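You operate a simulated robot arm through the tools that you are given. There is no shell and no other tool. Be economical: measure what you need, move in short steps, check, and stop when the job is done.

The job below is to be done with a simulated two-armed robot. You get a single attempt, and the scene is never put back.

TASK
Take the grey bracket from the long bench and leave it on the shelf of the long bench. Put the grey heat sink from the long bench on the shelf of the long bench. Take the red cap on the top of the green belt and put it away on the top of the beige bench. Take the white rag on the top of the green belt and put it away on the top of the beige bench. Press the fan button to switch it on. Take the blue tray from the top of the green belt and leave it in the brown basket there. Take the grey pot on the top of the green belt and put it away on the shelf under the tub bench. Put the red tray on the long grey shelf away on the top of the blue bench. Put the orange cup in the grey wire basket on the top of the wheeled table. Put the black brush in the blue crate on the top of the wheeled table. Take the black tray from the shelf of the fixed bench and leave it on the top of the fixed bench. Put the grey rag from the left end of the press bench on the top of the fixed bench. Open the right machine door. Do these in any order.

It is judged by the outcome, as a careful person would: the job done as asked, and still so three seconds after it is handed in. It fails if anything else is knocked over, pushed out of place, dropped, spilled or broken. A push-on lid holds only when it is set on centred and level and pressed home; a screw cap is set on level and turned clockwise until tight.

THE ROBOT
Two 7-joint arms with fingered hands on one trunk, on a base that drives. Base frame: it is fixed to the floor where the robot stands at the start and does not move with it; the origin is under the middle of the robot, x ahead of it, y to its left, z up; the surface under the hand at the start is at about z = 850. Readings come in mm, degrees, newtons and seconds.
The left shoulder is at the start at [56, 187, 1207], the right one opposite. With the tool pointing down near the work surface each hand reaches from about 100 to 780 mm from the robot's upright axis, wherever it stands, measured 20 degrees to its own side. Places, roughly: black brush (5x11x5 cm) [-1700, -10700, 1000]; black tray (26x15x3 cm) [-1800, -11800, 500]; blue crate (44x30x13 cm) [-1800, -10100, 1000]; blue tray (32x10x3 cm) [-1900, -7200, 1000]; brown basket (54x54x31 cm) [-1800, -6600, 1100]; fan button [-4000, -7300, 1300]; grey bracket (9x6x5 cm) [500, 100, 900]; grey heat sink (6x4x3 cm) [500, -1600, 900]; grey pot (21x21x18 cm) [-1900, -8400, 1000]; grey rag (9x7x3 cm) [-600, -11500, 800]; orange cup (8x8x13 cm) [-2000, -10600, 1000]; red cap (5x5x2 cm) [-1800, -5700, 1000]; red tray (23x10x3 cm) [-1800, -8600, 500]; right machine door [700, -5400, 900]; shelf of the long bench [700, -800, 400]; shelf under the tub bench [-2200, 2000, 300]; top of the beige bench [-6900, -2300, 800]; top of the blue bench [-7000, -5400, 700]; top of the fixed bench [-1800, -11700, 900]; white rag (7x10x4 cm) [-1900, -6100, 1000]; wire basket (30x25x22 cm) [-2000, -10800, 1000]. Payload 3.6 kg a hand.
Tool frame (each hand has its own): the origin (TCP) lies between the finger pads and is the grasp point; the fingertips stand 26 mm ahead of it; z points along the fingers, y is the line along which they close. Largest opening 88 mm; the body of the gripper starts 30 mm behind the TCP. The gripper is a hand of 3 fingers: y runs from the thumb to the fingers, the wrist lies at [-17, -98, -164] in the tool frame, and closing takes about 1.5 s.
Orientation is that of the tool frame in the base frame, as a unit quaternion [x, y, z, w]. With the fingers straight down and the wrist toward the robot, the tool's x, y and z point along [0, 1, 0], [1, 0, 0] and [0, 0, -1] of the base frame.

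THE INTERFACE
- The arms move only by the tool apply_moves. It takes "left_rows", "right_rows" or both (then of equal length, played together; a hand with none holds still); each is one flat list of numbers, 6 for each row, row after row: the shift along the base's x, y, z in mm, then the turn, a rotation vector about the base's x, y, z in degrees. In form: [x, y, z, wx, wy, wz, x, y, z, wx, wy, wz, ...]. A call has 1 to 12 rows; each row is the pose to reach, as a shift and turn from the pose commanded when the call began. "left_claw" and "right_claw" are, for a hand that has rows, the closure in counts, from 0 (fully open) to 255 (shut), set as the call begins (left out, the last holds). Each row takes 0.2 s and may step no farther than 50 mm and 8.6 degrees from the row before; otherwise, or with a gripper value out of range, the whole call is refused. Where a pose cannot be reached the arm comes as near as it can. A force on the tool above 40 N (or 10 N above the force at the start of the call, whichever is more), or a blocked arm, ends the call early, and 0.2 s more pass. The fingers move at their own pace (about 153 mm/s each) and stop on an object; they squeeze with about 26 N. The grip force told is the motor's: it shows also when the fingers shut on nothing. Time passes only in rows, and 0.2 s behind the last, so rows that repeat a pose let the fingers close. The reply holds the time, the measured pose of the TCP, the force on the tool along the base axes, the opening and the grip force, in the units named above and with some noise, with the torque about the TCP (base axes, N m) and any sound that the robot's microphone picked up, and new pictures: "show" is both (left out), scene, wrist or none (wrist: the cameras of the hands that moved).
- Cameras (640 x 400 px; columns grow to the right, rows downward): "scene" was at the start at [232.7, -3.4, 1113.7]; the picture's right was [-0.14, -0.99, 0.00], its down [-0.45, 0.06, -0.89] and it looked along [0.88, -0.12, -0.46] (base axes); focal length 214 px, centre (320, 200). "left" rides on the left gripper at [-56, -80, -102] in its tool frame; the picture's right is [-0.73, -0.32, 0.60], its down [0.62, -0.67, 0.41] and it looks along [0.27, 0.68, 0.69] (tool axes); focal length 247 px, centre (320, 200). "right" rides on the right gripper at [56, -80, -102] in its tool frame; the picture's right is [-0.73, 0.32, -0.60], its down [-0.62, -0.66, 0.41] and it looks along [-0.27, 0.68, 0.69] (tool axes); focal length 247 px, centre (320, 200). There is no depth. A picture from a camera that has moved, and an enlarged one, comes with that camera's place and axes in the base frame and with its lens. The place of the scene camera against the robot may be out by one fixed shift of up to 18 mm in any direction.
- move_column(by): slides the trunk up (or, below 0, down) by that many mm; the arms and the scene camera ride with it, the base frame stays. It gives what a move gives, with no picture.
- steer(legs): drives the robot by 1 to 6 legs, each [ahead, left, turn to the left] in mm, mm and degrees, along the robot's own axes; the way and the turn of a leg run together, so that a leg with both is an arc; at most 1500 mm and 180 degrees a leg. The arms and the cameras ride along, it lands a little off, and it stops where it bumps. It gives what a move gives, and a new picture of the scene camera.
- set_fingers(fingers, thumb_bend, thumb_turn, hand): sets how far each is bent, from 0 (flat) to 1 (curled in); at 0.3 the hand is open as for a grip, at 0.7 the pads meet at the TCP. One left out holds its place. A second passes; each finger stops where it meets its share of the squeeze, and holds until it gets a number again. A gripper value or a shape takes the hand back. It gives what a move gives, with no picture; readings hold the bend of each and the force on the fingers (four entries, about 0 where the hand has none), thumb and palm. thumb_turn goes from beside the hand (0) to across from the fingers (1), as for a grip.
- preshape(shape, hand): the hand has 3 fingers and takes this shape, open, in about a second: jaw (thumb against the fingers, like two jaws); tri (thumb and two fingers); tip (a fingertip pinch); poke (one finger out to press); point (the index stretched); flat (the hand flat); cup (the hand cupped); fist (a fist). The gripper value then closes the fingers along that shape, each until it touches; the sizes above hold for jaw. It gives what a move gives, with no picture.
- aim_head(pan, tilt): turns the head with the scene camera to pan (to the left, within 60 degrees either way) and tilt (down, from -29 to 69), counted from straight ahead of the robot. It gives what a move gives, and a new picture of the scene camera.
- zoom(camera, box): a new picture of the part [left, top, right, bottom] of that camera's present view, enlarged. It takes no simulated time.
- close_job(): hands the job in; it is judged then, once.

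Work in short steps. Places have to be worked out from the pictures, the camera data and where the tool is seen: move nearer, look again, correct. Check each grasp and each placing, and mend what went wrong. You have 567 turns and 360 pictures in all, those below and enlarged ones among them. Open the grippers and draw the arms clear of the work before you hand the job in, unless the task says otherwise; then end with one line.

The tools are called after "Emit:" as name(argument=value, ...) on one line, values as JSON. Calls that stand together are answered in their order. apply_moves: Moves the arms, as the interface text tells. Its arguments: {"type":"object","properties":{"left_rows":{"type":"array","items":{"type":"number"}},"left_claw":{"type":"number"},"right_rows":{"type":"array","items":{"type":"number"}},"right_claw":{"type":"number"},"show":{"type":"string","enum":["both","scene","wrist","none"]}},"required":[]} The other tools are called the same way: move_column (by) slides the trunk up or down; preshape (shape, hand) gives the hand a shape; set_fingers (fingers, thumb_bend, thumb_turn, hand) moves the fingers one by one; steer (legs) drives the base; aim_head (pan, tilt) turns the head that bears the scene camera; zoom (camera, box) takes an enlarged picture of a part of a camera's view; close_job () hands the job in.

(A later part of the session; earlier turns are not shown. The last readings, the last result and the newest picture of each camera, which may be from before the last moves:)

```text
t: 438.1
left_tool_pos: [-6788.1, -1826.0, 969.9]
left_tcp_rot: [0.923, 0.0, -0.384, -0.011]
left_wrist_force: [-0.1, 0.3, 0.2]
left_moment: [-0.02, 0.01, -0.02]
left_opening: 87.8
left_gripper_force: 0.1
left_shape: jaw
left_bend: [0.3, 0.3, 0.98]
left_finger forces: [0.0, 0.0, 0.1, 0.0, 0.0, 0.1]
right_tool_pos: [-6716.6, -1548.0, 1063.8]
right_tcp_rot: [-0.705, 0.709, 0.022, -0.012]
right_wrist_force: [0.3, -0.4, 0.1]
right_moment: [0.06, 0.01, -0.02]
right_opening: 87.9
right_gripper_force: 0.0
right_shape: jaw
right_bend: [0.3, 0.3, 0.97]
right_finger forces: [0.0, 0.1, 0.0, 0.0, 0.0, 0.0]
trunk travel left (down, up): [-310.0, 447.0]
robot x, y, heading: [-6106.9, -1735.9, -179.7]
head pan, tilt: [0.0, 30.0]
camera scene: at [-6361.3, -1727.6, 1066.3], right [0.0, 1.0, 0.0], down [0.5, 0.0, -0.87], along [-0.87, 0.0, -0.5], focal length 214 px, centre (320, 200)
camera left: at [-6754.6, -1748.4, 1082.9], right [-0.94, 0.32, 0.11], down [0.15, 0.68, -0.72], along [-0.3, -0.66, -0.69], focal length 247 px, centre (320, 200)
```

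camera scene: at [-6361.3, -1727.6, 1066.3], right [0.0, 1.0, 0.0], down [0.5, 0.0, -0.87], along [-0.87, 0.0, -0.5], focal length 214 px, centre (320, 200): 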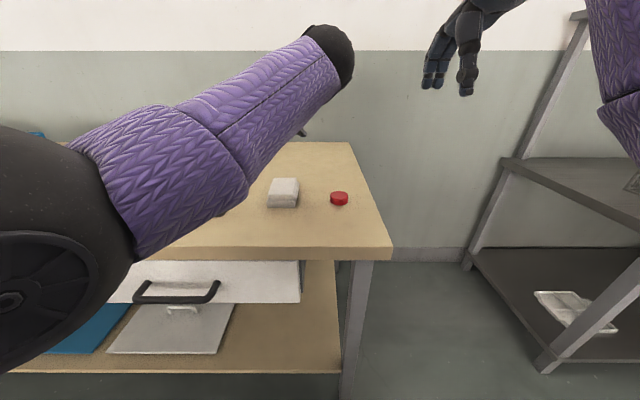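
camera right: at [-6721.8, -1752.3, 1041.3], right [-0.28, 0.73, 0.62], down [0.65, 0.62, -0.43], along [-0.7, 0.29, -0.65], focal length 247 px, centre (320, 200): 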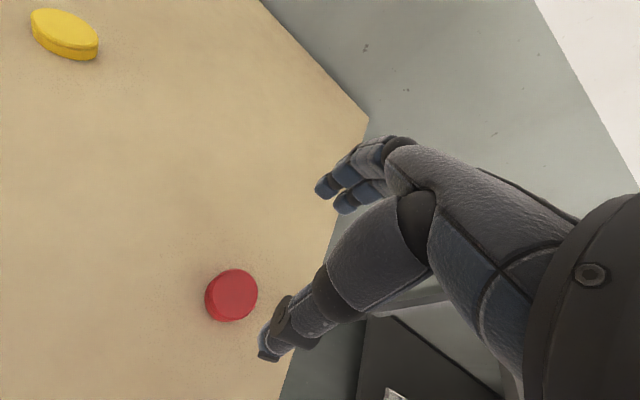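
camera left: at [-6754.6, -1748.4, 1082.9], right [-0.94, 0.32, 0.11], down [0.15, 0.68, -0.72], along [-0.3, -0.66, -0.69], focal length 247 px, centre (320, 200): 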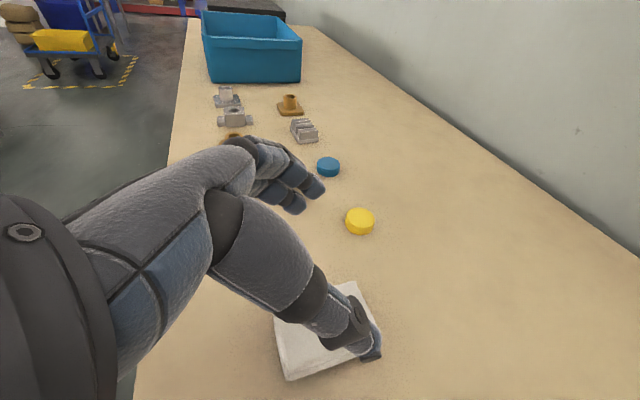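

Rag and cap both sit on the beige bench. I'll back away, raise the trunk, and return the left hand to its normal pose.

Emit:
apply_moves(left_rows=[20, 0, 40, 0, 0, 0, 40, 0, 80, 0, 0, 0, 60, 0, 110, 0, 0, 0], show="none")

Emit:
steer(legs=[[-300, 0, 0]])

Emit:
apply_moves(left_rows=[0, 0, 20, 0, -7.5, 0, 0, 0, 40, 0, -15, 0, 0, 0, 60, 0, -22.5, 0, 0, 0, 60, 0, -30, 0, 0, 0, 60, 0, -37.5, 0, 0, 0, 60, 0, -45, 0], show="none")

Emit:
apply_moves(left_rows=[0, -10, 0, 0, 0, -8, 0, -20, 0, 0, 0, -16, 0, -30, 0, 0, 0, -24, 0, -40, 0, 0, 0, -32, 0, -50, 0, 0, 0, -40, 0, -60, 0, 0, 0, -48, 0, -70, 0, 0, 0, -56, 0, -80, 0, 0, 0, -64, 0, -90, 0, 0, 0, -72, 0, -100, 0, 0, 0, -80, 0, -110, 0, 0, 0, -88, 0, -110, 0, 0, 0, -90], show="none")

```text
t: 438.9
left_tool_pos: [-6725.6, -1825.6, 1078.9]
left_tcp_rot: [0.923, 0.0, -0.384, -0.011]
left_wrist_force: [0.4, 0.1, 1.1]
left_moment: [-0.01, -0.04, -0.03]
left_opening: 87.4
left_gripper_force: 0.1
left_shape: jaw
left_bend: [0.3, 0.3, 0.98]
left_finger forces: [0.1, 0.1, 0.0, 0.1, 0.1, 0.0]
right_tool_pos: [-6718.1, -1547.6, 1063.7]
right_tcp_rot: [-0.705, 0.709, 0.023, -0.012]
right_wrist_force: [-0.4, -0.8, 0.5]
right_moment: [0.01, 0.04, -0.03]
right_opening: 87.6
right_gripper_force: 0.0
right_shape: jaw
right_bend: [0.3, 0.3, 0.97]
right_finger forces: [0.0, 0.1, 0.0, 0.0, 0.0, 0.0]
trunk travel left (down, up): [-310.0, 447.0]
robot x, y, heading: [-6109.5, -1735.6, -179.8]
head pan, tilt: [0.0, 30.0]
```

```text
t: 441.0
left_tool_pos: [-6421.1, -1824.1, 1079.3]
left_tcp_rot: [0.923, 0.003, -0.385, -0.012]
left_wrist_force: [0.2, -0.1, -0.3]
left_moment: [-0.01, -0.02, 0.0]
left_opening: 87.5
left_gripper_force: 0.0
left_shape: jaw
left_bend: [0.3, 0.3, 0.98]
left_finger forces: [0.0, 0.0, 0.0, 0.1, 0.0, 0.0]
right_tool_pos: [-6411.1, -1548.0, 1065.2]
right_tcp_rot: [-0.705, 0.709, 0.024, -0.014]
right_wrist_force: [-0.2, 0.0, 0.0]
right_moment: [-0.01, 0.02, -0.01]
right_opening: 87.9
right_gripper_force: 0.1
right_shape: jaw
right_bend: [0.3, 0.3, 0.97]
right_finger forces: [0.1, 0.0, 0.1, 0.0, 0.1, 0.0]
trunk travel left (down, up): [-310.0, 447.0]
robot x, y, heading: [-5801.6, -1736.3, -180.0]
head pan, tilt: [0.0, 30.0]
camera scene: at [-6055.8, -1727.3, 1066.4], right [0.0, 1.0, 0.0], down [0.5, 0.0, -0.87], along [-0.87, 0.0, -0.5], focal length 214 px, centre (320, 200)
```

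scene: 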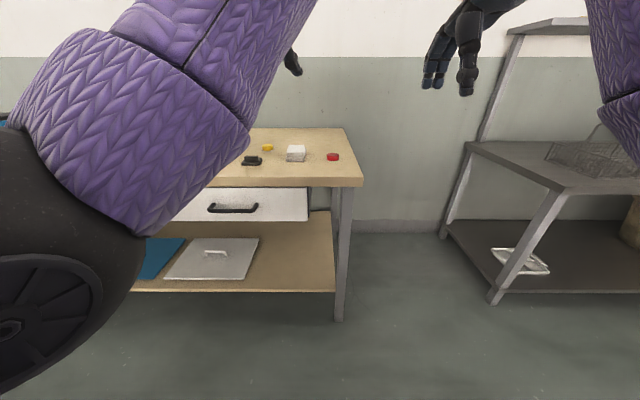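

```text
t: 442.4
left_tool_pos: [-6428.3, -1845.7, 1137.9]
left_tcp_rot: [1.0, 0.006, -0.024, -0.01]
left_wrist_force: [0.1, 0.0, -0.8]
left_moment: [-0.01, -0.01, 0.02]
left_opening: 87.9
left_gripper_force: 0.0
left_shape: jaw
left_bend: [0.3, 0.3, 0.98]
left_finger forces: [0.1, 0.1, 0.0, 0.0, 0.0, 0.0]
left hand out of reach, approached as far as the arm can: row 2, 3, 4, 5, 6
right_tool_pos: [-6412.7, -1547.3, 1065.5]
right_tcp_rot: [-0.705, 0.709, 0.022, -0.012]
right_wrist_force: [0.9, -0.1, 0.4]
right_moment: [-0.01, -0.02, 0.02]
right_opening: 87.8
right_gripper_force: 0.1
right_shape: jaw
right_bend: [0.3, 0.3, 0.97]
right_finger forces: [0.0, 0.0, 0.0, 0.0, 0.0, 0.0]
trunk travel left (down, up): [-310.0, 447.0]
robot x, y, heading: [-5802.3, -1734.3, -180.0]
head pan, tilt: [0.0, 30.0]
```

```text
t: 445.0
left_tool_pos: [-6538.6, -1951.3, 1171.5]
left_tcp_rot: [0.711, -0.704, 0.005, -0.008]
left_wrist_force: [-0.3, 0.0, 0.6]
left_moment: [-0.01, 0.01, 0.01]
left_opening: 87.6
left_gripper_force: 0.1
left_shape: jaw
left_bend: [0.3, 0.3, 0.98]
left_finger forces: [0.1, 0.1, 0.1, 0.0, 0.0, 0.0]
left hand out of reach, approached as far as the arm can: row 1, 2, 3, 4, 5, 6, 7, 8, 9, 10, 11, 12
right_tool_pos: [-6413.7, -1547.4, 1064.1]
right_tcp_rot: [-0.705, 0.709, 0.022, -0.012]
right_wrist_force: [0.4, 0.4, 0.4]
right_moment: [-0.01, 0.01, 0.01]
right_opening: 88.0
right_gripper_force: 0.1
right_shape: jaw
right_bend: [0.3, 0.3, 0.97]
right_finger forces: [0.0, 0.1, 0.1, 0.1, 0.0, 0.1]
trunk travel left (down, up): [-310.0, 447.0]
robot x, y, heading: [-5802.4, -1732.6, -179.9]
head pan, tilt: [0.0, 30.0]
```

Left hand is back to normal. I'll turn south to inspect the way to the blue bench.

Emit:
apply_moves(left_rows=[40, -10, -20, 0, 0, 0, 80, -20, -40, 0, 0, 0, 110, -30, -60, 0, 0, 0], show="none")

Emit:
steer(legs=[[0, 0, 90]])

Emit:
aim_head(pan=0, tilt=12)

```text
t: 445.8
left_tool_pos: [-6546.5, -1980.1, 1146.4]
left_tcp_rot: [0.711, -0.703, 0.006, -0.009]
left_wrist_force: [0.0, 0.3, 0.0]
left_moment: [0.02, 0.0, -0.03]
left_opening: 87.6
left_gripper_force: 0.0
left_shape: jaw
left_bend: [0.3, 0.3, 0.98]
left_finger forces: [0.0, 0.1, 0.1, 0.1, 0.1, 0.0]
left hand out of reach, approached as far as the arm can: row 1, 2, 3
right_tool_pos: [-6413.3, -1547.9, 1063.4]
right_tcp_rot: [-0.705, 0.708, 0.023, -0.011]
right_wrist_force: [0.2, -0.5, 0.6]
right_moment: [0.01, 0.01, 0.01]
right_opening: 87.9
right_gripper_force: 0.0
right_shape: jaw
right_bend: [0.3, 0.3, 0.97]
right_finger forces: [0.0, 0.0, 0.0, 0.0, 0.1, 0.0]
trunk travel left (down, up): [-310.0, 447.0]
robot x, y, heading: [-5804.4, -1734.6, -179.8]
head pan, tilt: [0.0, 30.0]
```

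```text
t: 450.0
left_tool_pos: [-5560.3, -2479.3, 1147.1]
left_tcp_rot: [1.0, 0.005, -0.003, -0.01]
left_wrist_force: [-0.4, -0.4, -1.5]
left_moment: [0.0, -0.02, 0.01]
left_opening: 88.0
left_gripper_force: 0.1
left_shape: jaw
left_bend: [0.3, 0.3, 0.98]
left_finger forces: [0.0, 0.0, 0.0, 0.0, 0.0, 0.0]
right_tool_pos: [-5991.0, -2346.6, 1063.6]
right_tcp_rot: [1.0, -0.005, -0.007, 0.025]
right_wrist_force: [0.0, 0.0, 0.2]
right_moment: [0.03, -0.03, 0.04]
right_opening: 87.8
right_gripper_force: 0.1
right_shape: jaw
right_bend: [0.3, 0.3, 0.97]
right_finger forces: [0.0, 0.1, 0.1, 0.0, 0.0, 0.0]
trunk travel left (down, up): [-310.0, 447.0]
robot x, y, heading: [-5800.4, -1738.3, -90.0]
head pan, tilt: [0.0, 30.0]
camera scene: at [-5809.8, -1973.2, 1066.1], right [-1.0, 0.0, 0.0], down [0.0, 0.5, -0.87], along [0.0, -0.87, -0.5], focal length 214 px, centre (320, 200)
```

scene: 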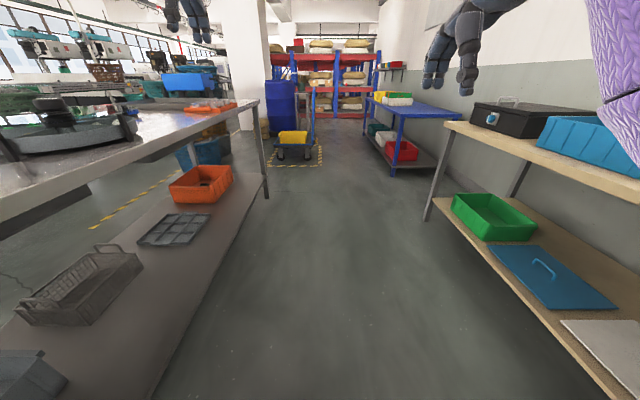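

```text
t: 450.8
left_tool_pos: [-5560.4, -2480.0, 1146.0]
left_tcp_rot: [1.0, 0.005, -0.003, -0.01]
left_wrist_force: [0.6, -0.1, 0.3]
left_moment: [-0.01, 0.0, 0.01]
left_opening: 87.9
left_gripper_force: 0.0
left_shape: jaw
left_bend: [0.3, 0.3, 0.98]
left_finger forces: [0.0, 0.1, 0.0, 0.1, 0.0, 0.1]
right_tool_pos: [-5991.8, -2346.3, 1064.8]
right_tcp_rot: [1.0, -0.004, -0.007, 0.025]
right_wrist_force: [-0.2, -0.5, 0.9]
right_moment: [0.01, -0.01, -0.01]
right_opening: 87.7
right_gripper_force: 0.0
right_shape: jaw
right_bend: [0.3, 0.3, 0.97]
right_finger forces: [0.0, 0.0, 0.1, 0.0, 0.0, 0.0]
trunk travel left (down, up): [-310.0, 447.0]
robot x, y, heading: [-5796.6, -1734.6, -89.9]
head pan, tilt: [0.0, 12.0]
camera scene: at [-5809.9, -1976.0, 1095.2], right [-1.0, 0.0, 0.0], down [0.0, 0.21, -0.98], along [0.0, -0.98, -0.21], focal length 214 px, centre (320, 200)
```

scene: 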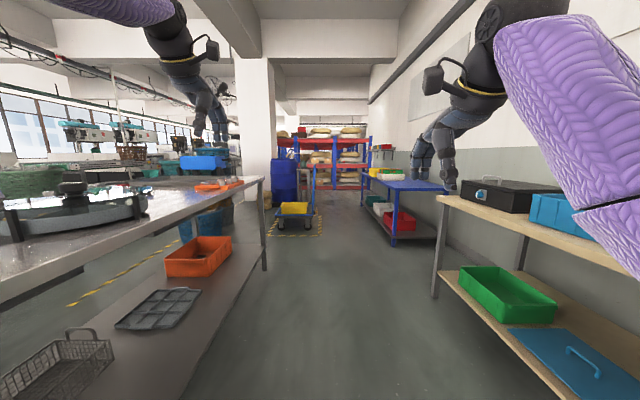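

The corridor to the blue bench is clear and its near end is empty. Now back to the belt side: raise the trunk, back up, turn east and leave through the north gap.

Emit:
move_column(by=250)

Emit:
steer(legs=[[-490, 0, 0], [0, 0, 90], [1350, 0, 0], [1350, 0, 0], [0, 0, -90]])

```text
t: 453.4
left_tool_pos: [-5560.2, -2437.4, 1471.8]
left_tcp_rot: [0.999, 0.004, -0.002, 0.043]
left_wrist_force: [0.4, 0.1, 0.8]
left_moment: [0.01, -0.02, -0.01]
left_opening: 87.6
left_gripper_force: 0.1
left_shape: jaw
left_bend: [0.3, 0.3, 0.98]
left_finger forces: [0.0, 0.0, 0.1, 0.1, 0.1, 0.0]
right_tool_pos: [-5992.7, -2346.0, 1313.1]
right_tcp_rot: [1.0, -0.005, -0.007, 0.025]
right_wrist_force: [-0.8, -0.4, 0.1]
right_moment: [0.0, 0.02, 0.02]
right_opening: 87.6
right_gripper_force: 0.1
right_shape: jaw
right_bend: [0.3, 0.3, 0.97]
right_finger forces: [0.1, 0.1, 0.0, 0.0, 0.0, 0.0]
trunk travel left (down, up): [-560.0, 197.0]
robot x, y, heading: [-5802.5, -1734.4, -89.9]
head pan, tilt: [0.0, 12.0]
```

```text
t: 476.6
left_tool_pos: [-2895.7, -1995.6, 1470.7]
left_tcp_rot: [0.999, -0.009, -0.003, 0.044]
left_wrist_force: [0.3, 0.3, -0.2]
left_moment: [0.01, 0.03, 0.02]
left_opening: 87.9
left_gripper_force: 0.2
left_shape: jaw
left_bend: [0.3, 0.3, 0.98]
left_finger forces: [0.0, 0.0, 0.0, 0.0, 0.0, 0.0]
right_tool_pos: [-3325.1, -1893.5, 1314.1]
right_tcp_rot: [1.0, -0.017, -0.007, 0.025]
right_wrist_force: [-0.1, -0.2, -0.1]
right_moment: [-0.01, -0.01, 0.02]
right_opening: 87.8
right_gripper_force: 0.1
right_shape: jaw
right_bend: [0.3, 0.3, 0.97]
right_finger forces: [0.1, 0.0, 0.0, 0.1, 0.0, 0.1]
trunk travel left (down, up): [-560.0, 197.0]
robot x, y, heading: [-3118.7, -1289.8, -91.6]
head pan, tilt: [0.0, 12.0]
camera scene: at [-3133.4, -1505.3, 1358.5], right [-1.0, 0.03, 0.0], down [0.01, 0.21, -0.98], along [-0.02, -0.98, -0.21], focal length 214 px, centre (320, 200)
```

scene: 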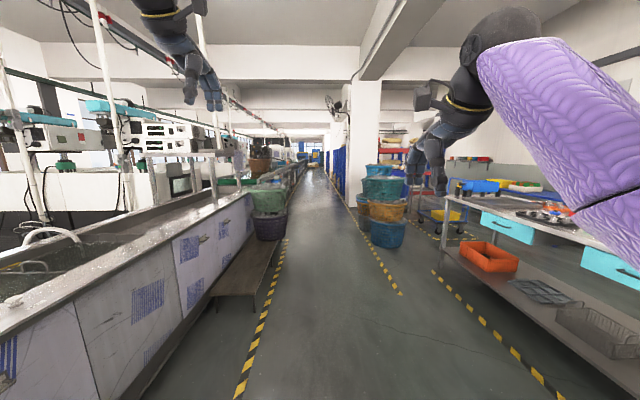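

The aisle south is clear. I'll drive back to the fan pillar (y≈-7500) and face west.

Emit:
steer(legs=[[1450, 60, 1.6], [1450, 0, 0], [1450, 0, 0], [1400, 0, 0]])

Emit:
steer(legs=[[450, 0, 0], [0, 0, -90]])

```text
t: 504.2
left_tool_pos: [-2901.2, -7792.3, 1470.8]
left_tcp_rot: [0.999, -0.002, -0.003, 0.044]
left_wrist_force: [-0.1, -0.1, 0.7]
left_moment: [0.01, 0.02, -0.02]
left_opening: 88.1
left_gripper_force: 0.1
left_shape: jaw
left_bend: [0.3, 0.3, 0.98]
left_finger forces: [0.0, 0.1, 0.1, 0.1, 0.0, 0.0]
right_tool_pos: [-3332.6, -7694.7, 1314.5]
right_tcp_rot: [1.0, -0.011, -0.007, 0.024]
right_wrist_force: [-0.9, -0.2, -0.1]
right_moment: [-0.02, -0.01, 0.01]
right_opening: 87.8
right_gripper_force: 0.1
right_shape: jaw
right_bend: [0.3, 0.3, 0.97]
right_finger forces: [0.0, 0.0, 0.0, 0.0, 0.0, 0.0]
trunk travel left (down, up): [-560.0, 197.0]
robot x, y, heading: [-3134.5, -7089.5, -91.0]
head pan, tilt: [0.0, 12.0]
camera scene: at [-3145.1, -7304.6, 1358.4], right [-1.0, 0.01, 0.0], down [0.0, 0.21, -0.98], along [-0.01, -0.98, -0.21], focal length 214 px, centre (320, 200)
```

scene: 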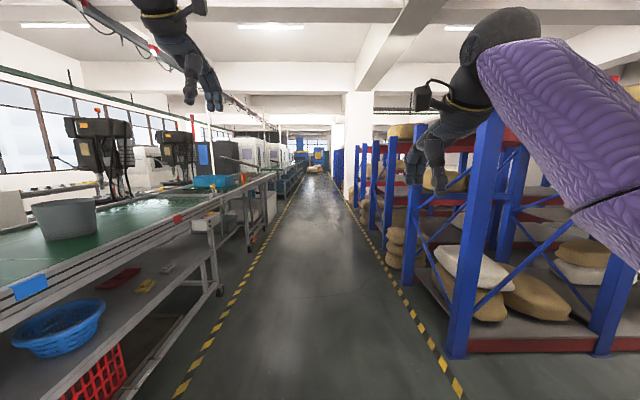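

```text
t: 510.7
left_tool_pos: [-3839.9, -7779.9, 1470.8]
left_tcp_rot: [0.711, -0.702, -0.032, 0.03]
left_wrist_force: [0.0, 0.1, -0.7]
left_moment: [0.0, 0.0, 0.0]
left_opening: 88.0
left_gripper_force: 0.0
left_shape: jaw
left_bend: [0.3, 0.3, 0.98]
left_finger forces: [0.0, 0.0, 0.0, 0.0, 0.1, 0.0]
right_tool_pos: [-3750.6, -7348.0, 1315.1]
right_tcp_rot: [-0.706, 0.708, 0.022, -0.012]
right_wrist_force: [0.9, -0.7, 0.3]
right_moment: [0.01, 0.01, 0.0]
right_opening: 87.7
right_gripper_force: 0.1
right_shape: jaw
right_bend: [0.3, 0.3, 0.97]
right_finger forces: [0.0, 0.1, 0.0, 0.0, 0.0, 0.0]
trunk travel left (down, up): [-560.0, 197.0]
robot x, y, heading: [-3142.9, -7537.8, -179.6]
head pan, tilt: [0.0, 12.0]
camera scene: at [-3373.9, -7527.5, 1358.5], right [0.0, 1.0, 0.0], down [0.21, 0.0, -0.98], along [-0.98, 0.0, -0.21], focal length 214 px, centre (320, 200)
```

scene: 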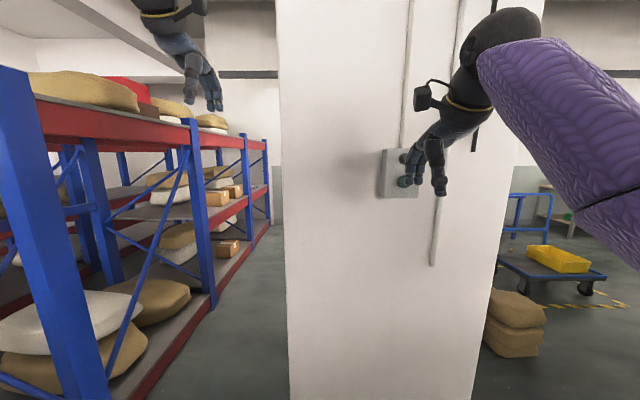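

The switch box on the pillar is at about [-4020, -7303, 1305], behind my hand. I'll move the right hand aside and zoom in.

Emit:
apply_moves(right_rows=[20, 40, 0, 0, 0, 0, 40, 80, 0, 0, 0, 0, 50, 125, 0, 0, 0, 0, 50, 160, 0, 0, 0, 0], show="none")

Emit:
zoom(camera="scene", box=[340, 130, 450, 220])

```text
t: 511.7
left_tool_pos: [-3840.1, -7779.0, 1472.2]
left_tcp_rot: [0.71, -0.703, -0.031, 0.03]
left_wrist_force: [0.6, -0.1, 0.4]
left_moment: [0.03, -0.02, 0.01]
left_opening: 87.7
left_gripper_force: 0.0
left_shape: jaw
left_bend: [0.3, 0.3, 0.98]
left_finger forces: [0.1, 0.0, 0.1, 0.0, 0.1, 0.0]
right_tool_pos: [-3699.7, -7187.2, 1313.5]
right_tcp_rot: [-0.705, 0.708, 0.022, -0.012]
right_wrist_force: [-0.1, 0.1, -1.1]
right_moment: [0.0, -0.03, 0.0]
right_opening: 87.8
right_gripper_force: 0.0
right_shape: jaw
right_bend: [0.3, 0.3, 0.97]
right_finger forces: [0.1, 0.0, 0.0, 0.0, 0.1, 0.0]
trunk travel left (down, up): [-560.0, 197.0]
robot x, y, heading: [-3142.5, -7537.6, -179.4]
head pan, tilt: [0.0, 12.0]
```

```text
4.44 times, centred on (395, 175) of scene
camera zoom: at [-3373.8, -7526.7, 1358.5], right [0.0, 1.0, 0.0], down [0.21, 0.0, -0.98], along [-0.98, 0.0, -0.21], focal length 953 px, centre (-13, 311)
```

zoom: 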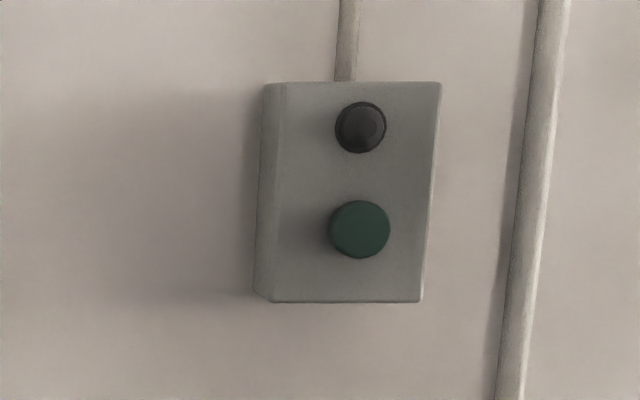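

The green button is the lower one, at about [-4000, -7273, 1280]. I'll pitch the right hand to point forward and shape it as a poke.

Emit:
apply_moves(right_rows=[10, 0, 0, 0, 8.2, 0, 20, 0, 0, 0, 16.4, 0, 30, 0, 0, 0, 24.6, 0, 40, 0, 0, 0, 32.8, 0, 50, 0, 0, 0, 41, 0, 50, 0, 0, 0, 49.2, 0, 50, 0, 0, 0, 57.4, 0, 50, 0, 0, 0, 65.6, 0, 50, 0, 0, 0, 73.8, 0, 50, 0, 0, 0, 82, 0, 50, 0, 0, 0, 90, 0, 50, 0, 0, 0, 90, 0], show="none")

Emit:
preshape(shape="poke", hand="right")

Emit:
apply_moves(right_rows=[0, 0, 0, 0, 0, 0], show="both")

```text
t: 514.3
left_tool_pos: [-3840.7, -7780.2, 1471.5]
left_tcp_rot: [0.71, -0.703, -0.033, 0.029]
left_wrist_force: [0.2, -0.5, -0.3]
left_moment: [0.01, 0.0, -0.01]
left_opening: 87.8
left_gripper_force: 0.0
left_shape: jaw
left_bend: [0.3, 0.3, 0.98]
left_finger forces: [0.0, 0.0, 0.0, 0.0, 0.0, 0.1]
right_tool_pos: [-3649.0, -7187.2, 1314.7]
right_tcp_rot: [-0.482, 0.492, 0.515, -0.51]
right_wrist_force: [0.4, 0.1, -0.3]
right_moment: [-0.02, -0.03, -0.02]
right_opening: 88.0
right_gripper_force: 0.1
right_shape: jaw
right_bend: [0.3, 0.3, 0.97]
right_finger forces: [0.1, 0.1, 0.0, 0.1, 0.0, 0.0]
trunk travel left (down, up): [-560.0, 197.0]
robot x, y, heading: [-3140.5, -7531.9, -179.8]
head pan, tilt: [0.0, 12.0]
```

```text
t: 515.2
left_tool_pos: [-3840.4, -7779.8, 1472.0]
left_tcp_rot: [0.711, -0.702, -0.033, 0.029]
left_wrist_force: [-0.9, -0.1, 0.0]
left_moment: [0.01, 0.01, 0.0]
left_opening: 87.6
left_gripper_force: 0.1
left_shape: jaw
left_bend: [0.3, 0.3, 0.98]
left_finger forces: [0.0, 0.0, 0.0, 0.1, 0.0, 0.0]
right_tool_pos: [-3649.7, -7188.6, 1314.1]
right_tcp_rot: [-0.483, 0.492, 0.514, -0.509]
right_wrist_force: [0.5, 0.4, 0.3]
right_moment: [0.0, -0.01, 0.0]
right_opening: 0.1
right_gripper_force: 0.0
right_shape: poke
right_bend: [0.7, 0.92, 0.25]
right_finger forces: [0.0, 0.0, 0.0, 0.0, 0.0, 0.0]
trunk travel left (down, up): [-560.0, 197.0]
robot x, y, heading: [-3139.3, -7536.8, -179.6]
head pan, tilt: [0.0, 12.0]
```

```text
t: 515.6
left_tool_pos: [-3840.7, -7780.6, 1471.2]
left_tcp_rot: [0.711, -0.702, -0.033, 0.029]
left_wrist_force: [-0.1, 1.0, -0.3]
left_moment: [0.01, -0.02, 0.02]
left_opening: 88.2
left_gripper_force: 0.1
left_shape: jaw
left_bend: [0.3, 0.3, 0.98]
left_finger forces: [0.0, 0.0, 0.1, 0.0, 0.1, 0.0]
right_tool_pos: [-3649.7, -7187.4, 1312.6]
right_tcp_rot: [-0.483, 0.492, 0.515, -0.509]
right_wrist_force: [0.6, 0.3, -0.4]
right_moment: [0.01, -0.02, 0.0]
right_opening: 0.0
right_gripper_force: 0.1
right_shape: poke
right_bend: [0.7, 0.92, 0.25]
right_finger forces: [0.1, 0.1, 0.0, 0.0, 0.0, 0.0]
trunk travel left (down, up): [-560.0, 197.0]
robot x, y, heading: [-3139.4, -7534.7, -179.9]
head pan, tilt: [0.0, 12.0]
camera scene: at [-3373.9, -7527.6, 1358.5], right [0.0, 1.0, 0.0], down [0.21, 0.0, -0.98], along [-0.98, 0.0, -0.21], focal length 214 px, centre (320, 200)
camera right: at [-3552.3, -7246.3, 1229.8], right [0.62, 0.73, 0.29], down [-0.43, 0.63, -0.65], along [-0.65, 0.28, 0.71], focal length 247 px, centre (320, 200)
```

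scene: 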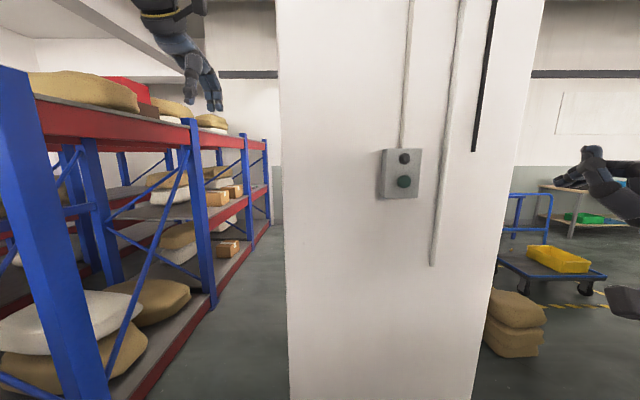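
right: 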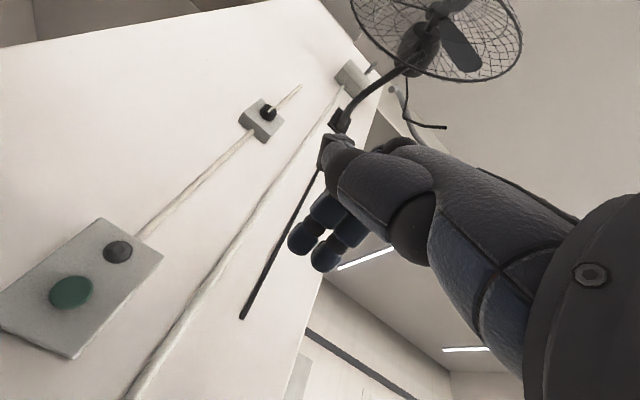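

Finger tip sits about 25 mm ahead of the TCP. Button triangulates to about [-3920, -7304, 1280]. I'll line up and stop ~60 mm short to check.

Emit:
apply_moves(right_rows=[-20, -30, -10, 0, 0, 0, -50, -60, -20, 0, 0, 0, -80, -90, -30, 0, 0, 0, -115, -105, -33, 0, 0, 0, -150, -105, -33, 0, 0, 0, -180, -105, -33, 0, 0, 0, -180, -105, -33, 0, 0, 0], show="both")

```text
t: 517.2
left_tool_pos: [-3839.4, -7779.8, 1472.0]
left_tcp_rot: [0.711, -0.702, -0.033, 0.03]
left_wrist_force: [0.9, 0.2, -0.3]
left_moment: [0.0, 0.03, 0.02]
left_opening: 87.9
left_gripper_force: 0.0
left_shape: jaw
left_bend: [0.3, 0.3, 0.98]
left_finger forces: [0.1, 0.0, 0.0, 0.0, 0.0, 0.0]
right_tool_pos: [-3829.9, -7293.4, 1280.8]
right_tcp_rot: [-0.483, 0.492, 0.515, -0.51]
right_wrist_force: [0.4, -1.0, 0.7]
right_moment: [0.01, -0.03, 0.02]
right_opening: 0.0
right_gripper_force: 0.1
right_shape: poke
right_bend: [0.7, 0.92, 0.25]
right_finger forces: [0.0, 0.0, 0.1, 0.0, 0.0, 0.1]
trunk travel left (down, up): [-560.0, 197.0]
robot x, y, heading: [-3142.3, -7535.9, -179.8]
head pan, tilt: [0.0, 12.0]
camera scene: at [-3373.3, -7527.4, 1358.6], right [0.0, 1.0, 0.0], down [0.21, 0.0, -0.98], along [-0.98, 0.0, -0.21], focal length 214 px, centre (320, 200)
camera right: at [-3732.4, -7351.4, 1197.1], right [0.62, 0.73, 0.28], down [-0.44, 0.63, -0.65], along [-0.65, 0.28, 0.71], focal length 247 px, centre (320, 200)
```

scene: 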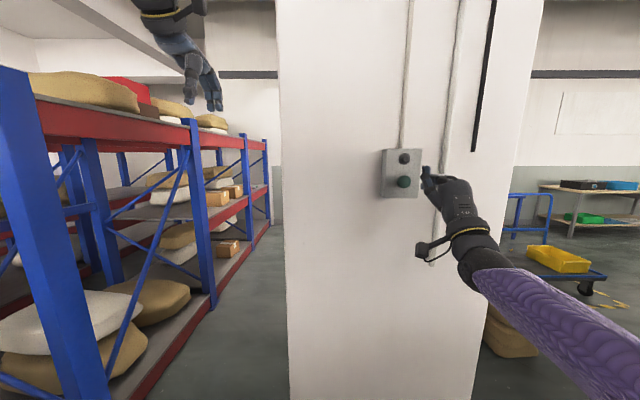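
right: 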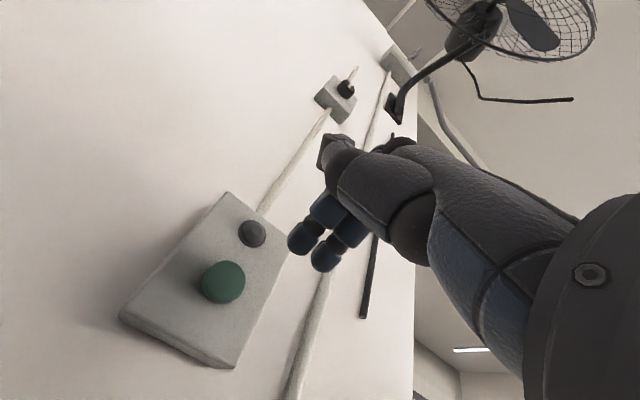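

Two wrist views agree: button at [-3951, -7309, 1278]. Advancing toward it, then pressing in small steps.

Emit:
apply_moves(right_rows=[-40, -4, -2, 0, 0, 0, -75, -4, -2, 0, 0, 0, -75, -4, -2, 0, 0, 0], show="wrist")

```text
t: 518.0
left_tool_pos: [-3840.8, -7781.8, 1471.5]
left_tcp_rot: [0.71, -0.703, -0.032, 0.029]
left_wrist_force: [0.5, 0.3, 0.0]
left_moment: [0.0, 0.0, 0.01]
left_opening: 87.7
left_gripper_force: 0.1
left_shape: jaw
left_bend: [0.3, 0.3, 0.98]
left_finger forces: [0.0, 0.1, 0.1, 0.0, 0.0, 0.0]
right_tool_pos: [-3878.4, -7297.0, 1288.0]
right_tcp_rot: [-0.483, 0.492, 0.515, -0.51]
right_wrist_force: [-0.3, 0.0, 0.0]
right_moment: [0.02, 0.02, -0.01]
right_opening: 0.0
right_gripper_force: 0.0
right_shape: poke
right_bend: [0.7, 0.92, 0.25]
right_finger forces: [0.0, 0.1, 0.0, 0.0, 0.0, 0.0]
right hand out of reach, approached as far as the arm can: row 2, 3
trunk travel left (down, up): [-560.0, 197.0]
robot x, y, heading: [-3144.2, -7533.6, -179.8]
head pan, tilt: [0.0, 12.0]
camera right: at [-3780.0, -7355.2, 1203.1], right [0.62, 0.73, 0.28], down [-0.43, 0.63, -0.65], along [-0.65, 0.28, 0.71], focal length 247 px, centre (320, 200)
```

right: 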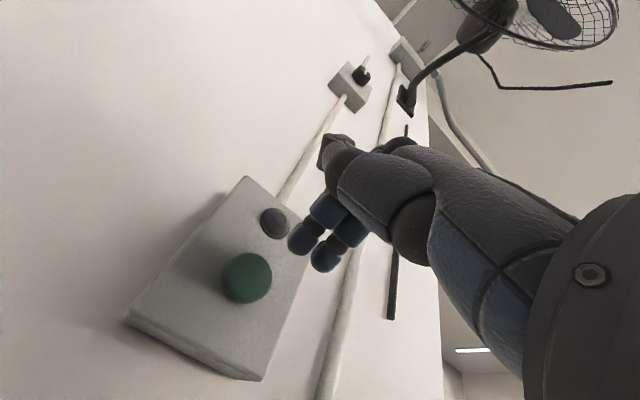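

The arm is at full reach. I'll pull it back 50 mm and drive the base ahead 60 mm.

Emit:
apply_moves(right_rows=[40, 0, 0, 0, 0, 0, 60, 0, 0, 0, 0, 0, 60, 0, 0, 0, 0, 0], show="none")

Emit:
steer(legs=[[60, 0, 0]])

Emit:
apply_moves(right_rows=[0, 0, 0, 0, 0, 0], show="wrist")

```text
t: 518.8
left_tool_pos: [-3840.2, -7780.6, 1470.1]
left_tcp_rot: [0.711, -0.702, -0.032, 0.029]
left_wrist_force: [0.6, -0.1, 0.2]
left_moment: [-0.03, 0.03, 0.02]
left_opening: 87.9
left_gripper_force: 0.0
left_shape: jaw
left_bend: [0.3, 0.3, 0.98]
left_finger forces: [0.0, 0.0, 0.0, 0.0, 0.1, 0.1]
right_tool_pos: [-3817.5, -7296.1, 1287.9]
right_tcp_rot: [-0.483, 0.492, 0.514, -0.51]
right_wrist_force: [0.2, 0.2, -0.1]
right_moment: [0.02, 0.01, -0.02]
right_opening: 0.1
right_gripper_force: 0.0
right_shape: poke
right_bend: [0.7, 0.92, 0.25]
right_finger forces: [0.0, 0.0, 0.0, 0.0, 0.0, 0.0]
trunk travel left (down, up): [-560.0, 197.0]
robot x, y, heading: [-3137.2, -7533.8, -180.1]
head pan, tilt: [0.0, 12.0]
```

```text
t: 519.8
left_tool_pos: [-3902.3, -7780.2, 1470.6]
left_tcp_rot: [0.711, -0.702, -0.032, 0.029]
left_wrist_force: [-0.6, 0.1, 0.8]
left_moment: [-0.02, -0.01, -0.02]
left_opening: 87.4
left_gripper_force: 0.1
left_shape: jaw
left_bend: [0.3, 0.3, 0.98]
left_finger forces: [0.0, 0.1, 0.0, 0.1, 0.0, 0.0]
right_tool_pos: [-3878.2, -7298.1, 1287.1]
right_tcp_rot: [-0.484, 0.493, 0.514, -0.509]
right_wrist_force: [-0.8, -0.2, 0.3]
right_moment: [-0.02, 0.06, 0.01]
right_opening: 0.0
right_gripper_force: 0.1
right_shape: poke
right_bend: [0.7, 0.92, 0.25]
right_finger forces: [0.0, 0.0, 0.1, 0.1, 0.0, 0.0]
trunk travel left (down, up): [-560.0, 197.0]
robot x, y, heading: [-3196.6, -7535.2, -179.8]
head pan, tilt: [0.0, 12.0]
camera scene: at [-3435.9, -7527.8, 1358.1], right [0.0, 1.0, 0.0], down [0.21, 0.0, -0.98], along [-0.98, 0.0, -0.21], focal length 214 px, centre (320, 200)
```

scene: 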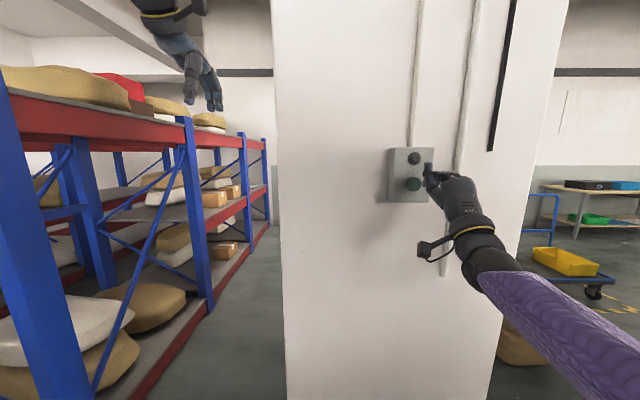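

```text
t: 520.1
left_tool_pos: [-3897.7, -7781.1, 1473.4]
left_tcp_rot: [0.71, -0.702, -0.034, 0.03]
left_wrist_force: [0.0, 0.3, 0.6]
left_moment: [-0.03, 0.01, -0.02]
left_opening: 87.8
left_gripper_force: 0.1
left_shape: jaw
left_bend: [0.3, 0.3, 0.98]
left_finger forces: [0.0, 0.0, 0.1, 0.0, 0.0, 0.0]
right_tool_pos: [-3875.1, -7296.3, 1289.8]
right_tcp_rot: [-0.482, 0.492, 0.515, -0.509]
right_wrist_force: [-0.1, -0.1, 0.1]
right_moment: [0.04, 0.0, 0.0]
right_opening: 0.0
right_gripper_force: 0.1
right_shape: poke
right_bend: [0.7, 0.92, 0.25]
right_finger forces: [0.1, 0.0, 0.0, 0.0, 0.0, 0.0]
trunk travel left (down, up): [-560.0, 197.0]
robot x, y, heading: [-3200.1, -7537.2, -179.8]
head pan, tilt: [0.0, 12.0]
camera right: at [-3777.7, -7355.0, 1205.0], right [0.62, 0.73, 0.28], down [-0.44, 0.63, -0.65], along [-0.65, 0.28, 0.71], focal length 247 px, centre (320, 200)
```

right: 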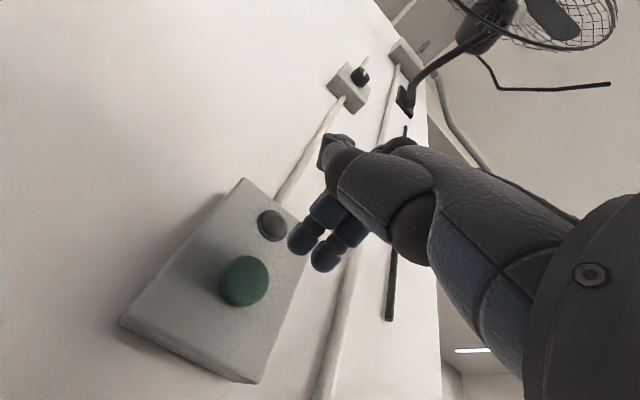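

Aligned laterally; I'll lower 10 mm and advance in steps until the press registers.

Emit:
apply_moves(right_rows=[-15, 0, -10, 0, 0, 0, -35, 0, -10, 0, 0, 0, -42, 0, -10, 0, 0, 0, -48, 0, -10, 0, 0, 0, -52, 0, -10, 0, 0, 0, -56, 0, -10, 0, 0, 0], show="both")

```text
t: 521.5
left_tool_pos: [-3897.3, -7780.2, 1472.8]
left_tcp_rot: [0.711, -0.702, -0.033, 0.029]
left_wrist_force: [-0.9, 0.8, 0.4]
left_moment: [0.0, 0.0, -0.01]
left_opening: 87.7
left_gripper_force: 0.0
left_shape: jaw
left_bend: [0.3, 0.3, 0.98]
left_finger forces: [0.0, 0.0, 0.0, 0.0, 0.0, 0.0]
right_tool_pos: [-3930.5, -7296.4, 1278.2]
right_tcp_rot: [-0.483, 0.492, 0.515, -0.51]
right_wrist_force: [10.6, 0.0, -0.6]
right_moment: [-0.03, -0.03, 0.08]
right_opening: 0.1
right_gripper_force: 0.1
right_shape: poke
right_bend: [0.7, 0.92, 0.25]
right_finger forces: [10.4, 0.0, 0.0, 0.0, 0.0, 0.0]
trunk travel left (down, up): [-560.0, 197.0]
robot x, y, heading: [-3196.9, -7535.7, -179.6]
head pan, tilt: [0.0, 12.0]
heard: click
camera scene: at [-3431.6, -7527.8, 1358.9], right [0.0, 1.0, 0.0], down [0.21, 0.0, -0.98], along [-0.98, 0.0, -0.21], focal length 214 px, centre (320, 200)
camera right: at [-3833.1, -7354.7, 1194.7], right [0.62, 0.73, 0.28], down [-0.44, 0.63, -0.65], along [-0.65, 0.28, 0.71], focal length 247 px, centre (320, 200)
```

scene: 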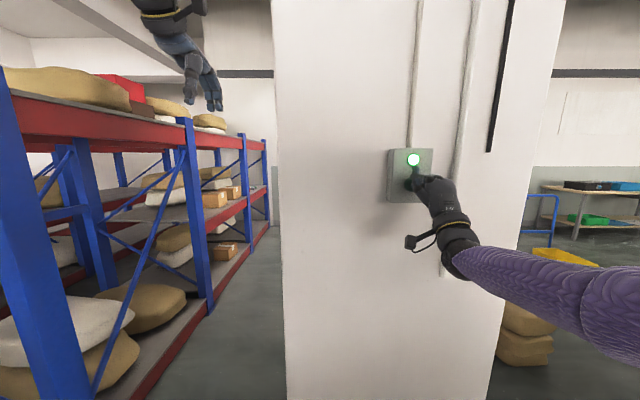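
right: 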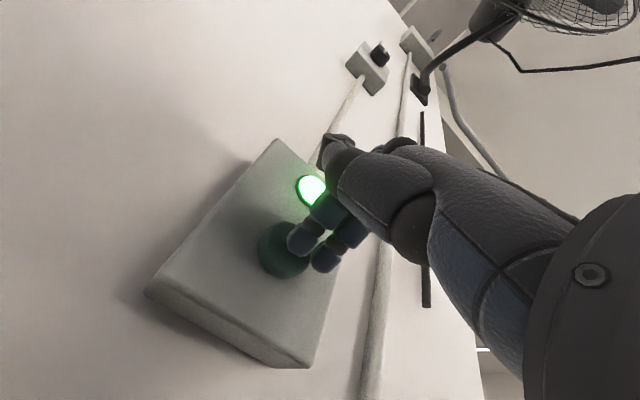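

Click heard and the lamp is lit. Pulling the finger straight back.

Emit:
apply_moves(right_rows=[40, 0, 0, 0, 0, 0, 85, 0, 0, 0, 0, 0, 130, 0, 0, 0, 0, 0, 170, 0, 0, 0, 0, 0], show="none")

Emit:
steer(legs=[[-180, 0, 0]])

Emit:
preshape(shape="jaw", hand="right")

Emit:
apply_moves(right_rows=[0, 0, 0, 0, -8.2, 0, 0, 0, 0, 0, -16.4, 0, 0, 0, 0, 0, -24.6, 0, 0, 0, 0, 0, -32.8, 0, 0, 0, 0, 0, -41, 0, 0, 0, 0, 0, -49.2, 0, 0, 0, 0, 0, -57.4, 0, 0, 0, 0, 0, -65.6, 0, 0, 0, 0, 0, -73.8, 0, 0, 0, 0, 0, -82, 0, 0, 0, 0, 0, -90, 0], show="none")

```text
t: 522.5
left_tool_pos: [-3898.7, -7780.0, 1470.4]
left_tcp_rot: [0.711, -0.702, -0.032, 0.029]
left_wrist_force: [-1.0, -0.3, 1.9]
left_moment: [0.02, 0.01, 0.0]
left_opening: 87.8
left_gripper_force: 0.1
left_shape: jaw
left_bend: [0.3, 0.3, 0.98]
left_finger forces: [0.0, 0.0, 0.0, 0.1, 0.0, 0.0]
right_tool_pos: [-3761.8, -7297.1, 1278.7]
right_tcp_rot: [-0.484, 0.492, 0.514, -0.51]
right_wrist_force: [-1.2, -0.2, 0.5]
right_moment: [0.03, -0.01, -0.02]
right_opening: 0.1
right_gripper_force: 0.1
right_shape: poke
right_bend: [0.7, 0.92, 0.25]
right_finger forces: [0.0, 0.1, 0.1, 0.0, 0.0, 0.0]
trunk travel left (down, up): [-560.0, 197.0]
robot x, y, heading: [-3198.8, -7537.1, -179.4]
head pan, tilt: [0.0, 12.0]
```

```text
t: 524.1
left_tool_pos: [-3718.0, -7780.4, 1470.9]
left_tcp_rot: [0.711, -0.702, -0.032, 0.029]
left_wrist_force: [-0.6, 0.3, -0.2]
left_moment: [0.0, 0.02, -0.01]
left_opening: 87.9
left_gripper_force: 0.0
left_shape: jaw
left_bend: [0.3, 0.3, 0.98]
left_finger forces: [0.0, 0.1, 0.0, 0.0, 0.0, 0.1]
right_tool_pos: [-3582.3, -7296.4, 1279.5]
right_tcp_rot: [-0.482, 0.492, 0.515, -0.509]
right_wrist_force: [0.3, -0.1, 0.6]
right_moment: [0.0, -0.03, -0.03]
right_opening: 0.0
right_gripper_force: 0.1
right_shape: poke
right_bend: [0.7, 0.92, 0.25]
right_finger forces: [0.0, 0.0, 0.0, 0.0, 0.0, 0.0]
trunk travel left (down, up): [-560.0, 197.0]
robot x, y, heading: [-3016.7, -7537.4, -179.8]
head pan, tilt: [0.0, 12.0]
camera scene: at [-3252.4, -7527.2, 1358.7], right [0.0, 1.0, 0.0], down [0.21, 0.0, -0.98], along [-0.98, 0.0, -0.21], focal length 214 px, centre (320, 200)
```

scene: 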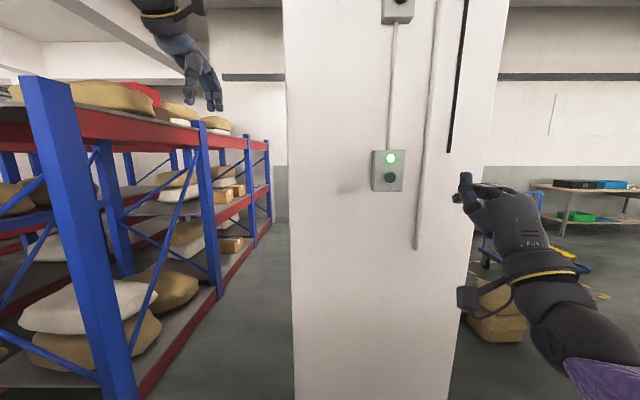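

```text
t: 525.0
left_tool_pos: [-3719.9, -7780.1, 1471.1]
left_tcp_rot: [0.711, -0.702, -0.032, 0.028]
left_wrist_force: [-0.2, -0.5, 0.4]
left_moment: [0.04, 0.01, -0.03]
left_opening: 87.8
left_gripper_force: 0.0
left_shape: jaw
left_bend: [0.3, 0.3, 0.98]
left_finger forces: [0.0, 0.1, 0.0, 0.0, 0.0, 0.0]
right_tool_pos: [-3584.1, -7295.7, 1277.6]
right_tcp_rot: [-0.483, 0.492, 0.515, -0.509]
right_wrist_force: [-0.1, -1.5, -0.4]
right_moment: [0.01, 0.02, -0.02]
right_opening: 87.8
right_gripper_force: 0.0
right_shape: jaw
right_bend: [0.3, 0.3, 0.97]
right_finger forces: [0.0, 0.0, 0.0, 0.0, 0.0, 0.0]
trunk travel left (down, up): [-560.0, 197.0]
robot x, y, heading: [-3018.0, -7538.3, -179.9]
head pan, tilt: [0.0, 12.0]
```

```text
t: 527.4
left_tool_pos: [-3719.6, -7781.1, 1470.1]
left_tcp_rot: [0.712, -0.701, -0.032, 0.03]
left_wrist_force: [0.6, 0.4, -0.6]
left_moment: [-0.01, -0.01, -0.02]
left_opening: 87.7
left_gripper_force: 0.0
left_shape: jaw
left_bend: [0.3, 0.3, 0.98]
left_finger forces: [0.0, 0.0, 0.0, 0.0, 0.0, 0.0]
right_tool_pos: [-3582.8, -7296.6, 1278.1]
right_tcp_rot: [-0.706, 0.708, 0.022, -0.012]
right_wrist_force: [0.0, 0.4, -0.1]
right_moment: [0.01, 0.0, 0.01]
right_opening: 87.8
right_gripper_force: 0.1
right_shape: jaw
right_bend: [0.3, 0.3, 0.97]
right_finger forces: [0.1, 0.0, 0.1, 0.1, 0.0, 0.1]
trunk travel left (down, up): [-560.0, 197.0]
robot x, y, heading: [-3019.9, -7533.8, -179.7]
head pan, tilt: [0.0, 12.0]
```

Fan is on. Now I'll go to y≈-8450 and turn to face the belt from the west for the pot and red tray.

Emit:
steer(legs=[[0, 900, 0], [0, 0, 90], [0, 0, 90]])

Emit:
aim_head(pan=0, tilt=25)

```text
t: 539.7
left_tool_pos: [-2305.4, -8194.7, 1470.5]
left_tcp_rot: [0.707, 0.706, 0.029, 0.033]
left_wrist_force: [-0.2, 0.4, 0.2]
left_moment: [0.0, -0.01, 0.01]
left_opening: 88.0
left_gripper_force: 0.2
left_shape: jaw
left_bend: [0.3, 0.3, 0.98]
left_finger forces: [0.1, 0.0, 0.0, 0.1, 0.1, 0.0]
right_tool_pos: [-2450.5, -8675.8, 1278.6]
right_tcp_rot: [0.713, 0.7, 0.012, 0.022]
right_wrist_force: [-0.2, 0.1, -0.5]
right_moment: [-0.01, 0.03, 0.01]
right_opening: 87.5
right_gripper_force: 0.1
right_shape: jaw
right_bend: [0.3, 0.3, 0.97]
right_finger forces: [0.0, 0.0, 0.1, 0.0, 0.0, 0.1]
trunk travel left (down, up): [-560.0, 197.0]
robot x, y, heading: [-3015.0, -8430.3, -0.5]
head pan, tilt: [0.0, 12.0]
camera scene: at [-2792.2, -8423.0, 1358.5], right [-0.01, -1.0, 0.0], down [-0.21, 0.0, -0.98], along [0.98, -0.01, -0.21], focal length 214 px, centre (320, 200)
```

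scene: 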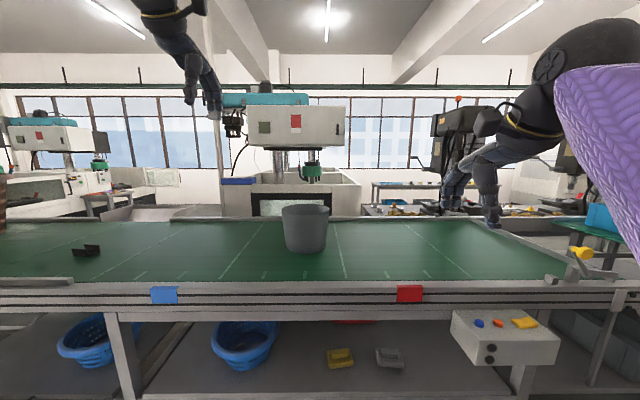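

```text
t: 540.4
left_tool_pos: [-2306.9, -8194.1, 1471.3]
left_tcp_rot: [0.707, 0.706, 0.03, 0.033]
left_wrist_force: [-0.7, -0.2, 0.3]
left_moment: [-0.03, -0.02, -0.01]
left_opening: 87.5
left_gripper_force: 0.1
left_shape: jaw
left_bend: [0.3, 0.3, 0.98]
left_finger forces: [0.0, 0.0, 0.0, 0.0, 0.1, 0.0]
right_tool_pos: [-2449.6, -8676.9, 1278.5]
right_tcp_rot: [0.713, 0.701, 0.012, 0.023]
right_wrist_force: [-0.6, 0.5, -0.2]
right_moment: [-0.01, -0.01, 0.03]
right_opening: 87.9
right_gripper_force: 0.1
right_shape: jaw
right_bend: [0.3, 0.3, 0.97]
right_finger forces: [0.0, 0.0, 0.1, 0.1, 0.0, 0.0]
trunk travel left (down, up): [-560.0, 197.0]
robot x, y, heading: [-3010.8, -8431.9, -0.5]
head pan, tilt: [0.0, 25.0]
camera scene: at [-2793.3, -8423.1, 1337.4], right [-0.01, -1.0, 0.0], down [-0.42, 0.0, -0.91], along [0.91, -0.01, -0.42], focal length 214 px, centre (320, 200)
```

scene: 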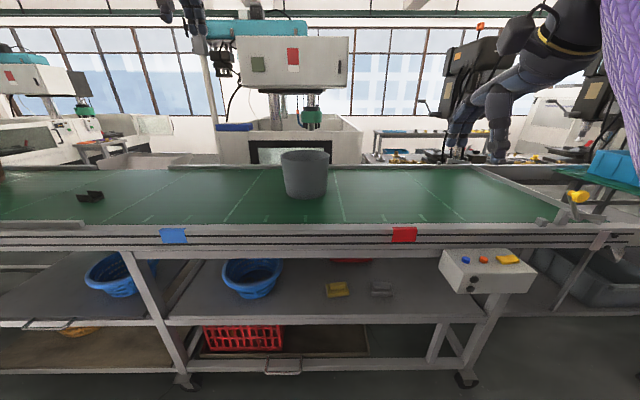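

I see the plain grey pot on the belt and the red tray deep on the middle shelf under it. I'll first do the jobs farther south: strafe right to y≈-10550, facing the wheeled table.

Emit:
steer(legs=[[0, -1100, 0.5], [0, -1050, 0]])

```text
t: 551.1
left_tool_pos: [-2324.8, -10360.5, 1471.6]
left_tcp_rot: [0.709, 0.703, 0.029, 0.032]
left_wrist_force: [-0.4, 0.4, 1.1]
left_moment: [-0.01, 0.02, 0.03]
left_opening: 87.9
left_gripper_force: 0.1
left_shape: jaw
left_bend: [0.3, 0.3, 0.98]
left_finger forces: [0.0, 0.1, 0.0, 0.0, 0.0, 0.0]
right_tool_pos: [-2472.2, -10840.4, 1278.4]
right_tcp_rot: [0.716, 0.697, 0.012, 0.023]
right_wrist_force: [-0.4, 0.6, 0.4]
right_moment: [-0.01, -0.02, 0.01]
right_opening: 88.0
right_gripper_force: 0.1
right_shape: jaw
right_bend: [0.3, 0.3, 0.97]
right_finger forces: [0.1, 0.0, 0.0, 0.0, 0.0, 0.0]
trunk travel left (down, up): [-560.0, 197.0]
robot x, y, heading: [-3033.6, -10592.8, -1.1]
head pan, tilt: [0.0, 25.0]
camera scene: at [-2814.0, -10584.8, 1337.4], right [-0.02, -1.0, 0.0], down [-0.42, 0.01, -0.91], along [0.91, -0.02, -0.42], focal length 214 px, centre (320, 200)
```

scene: 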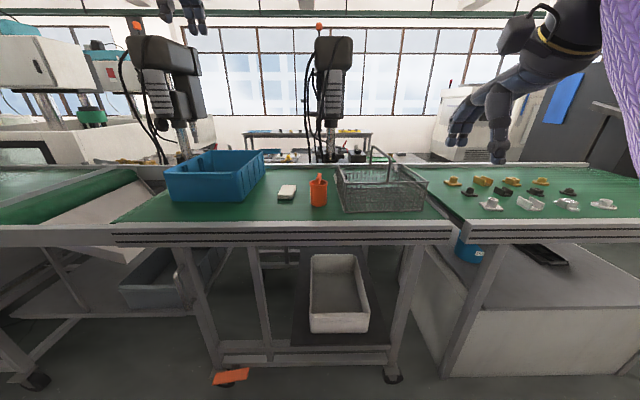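

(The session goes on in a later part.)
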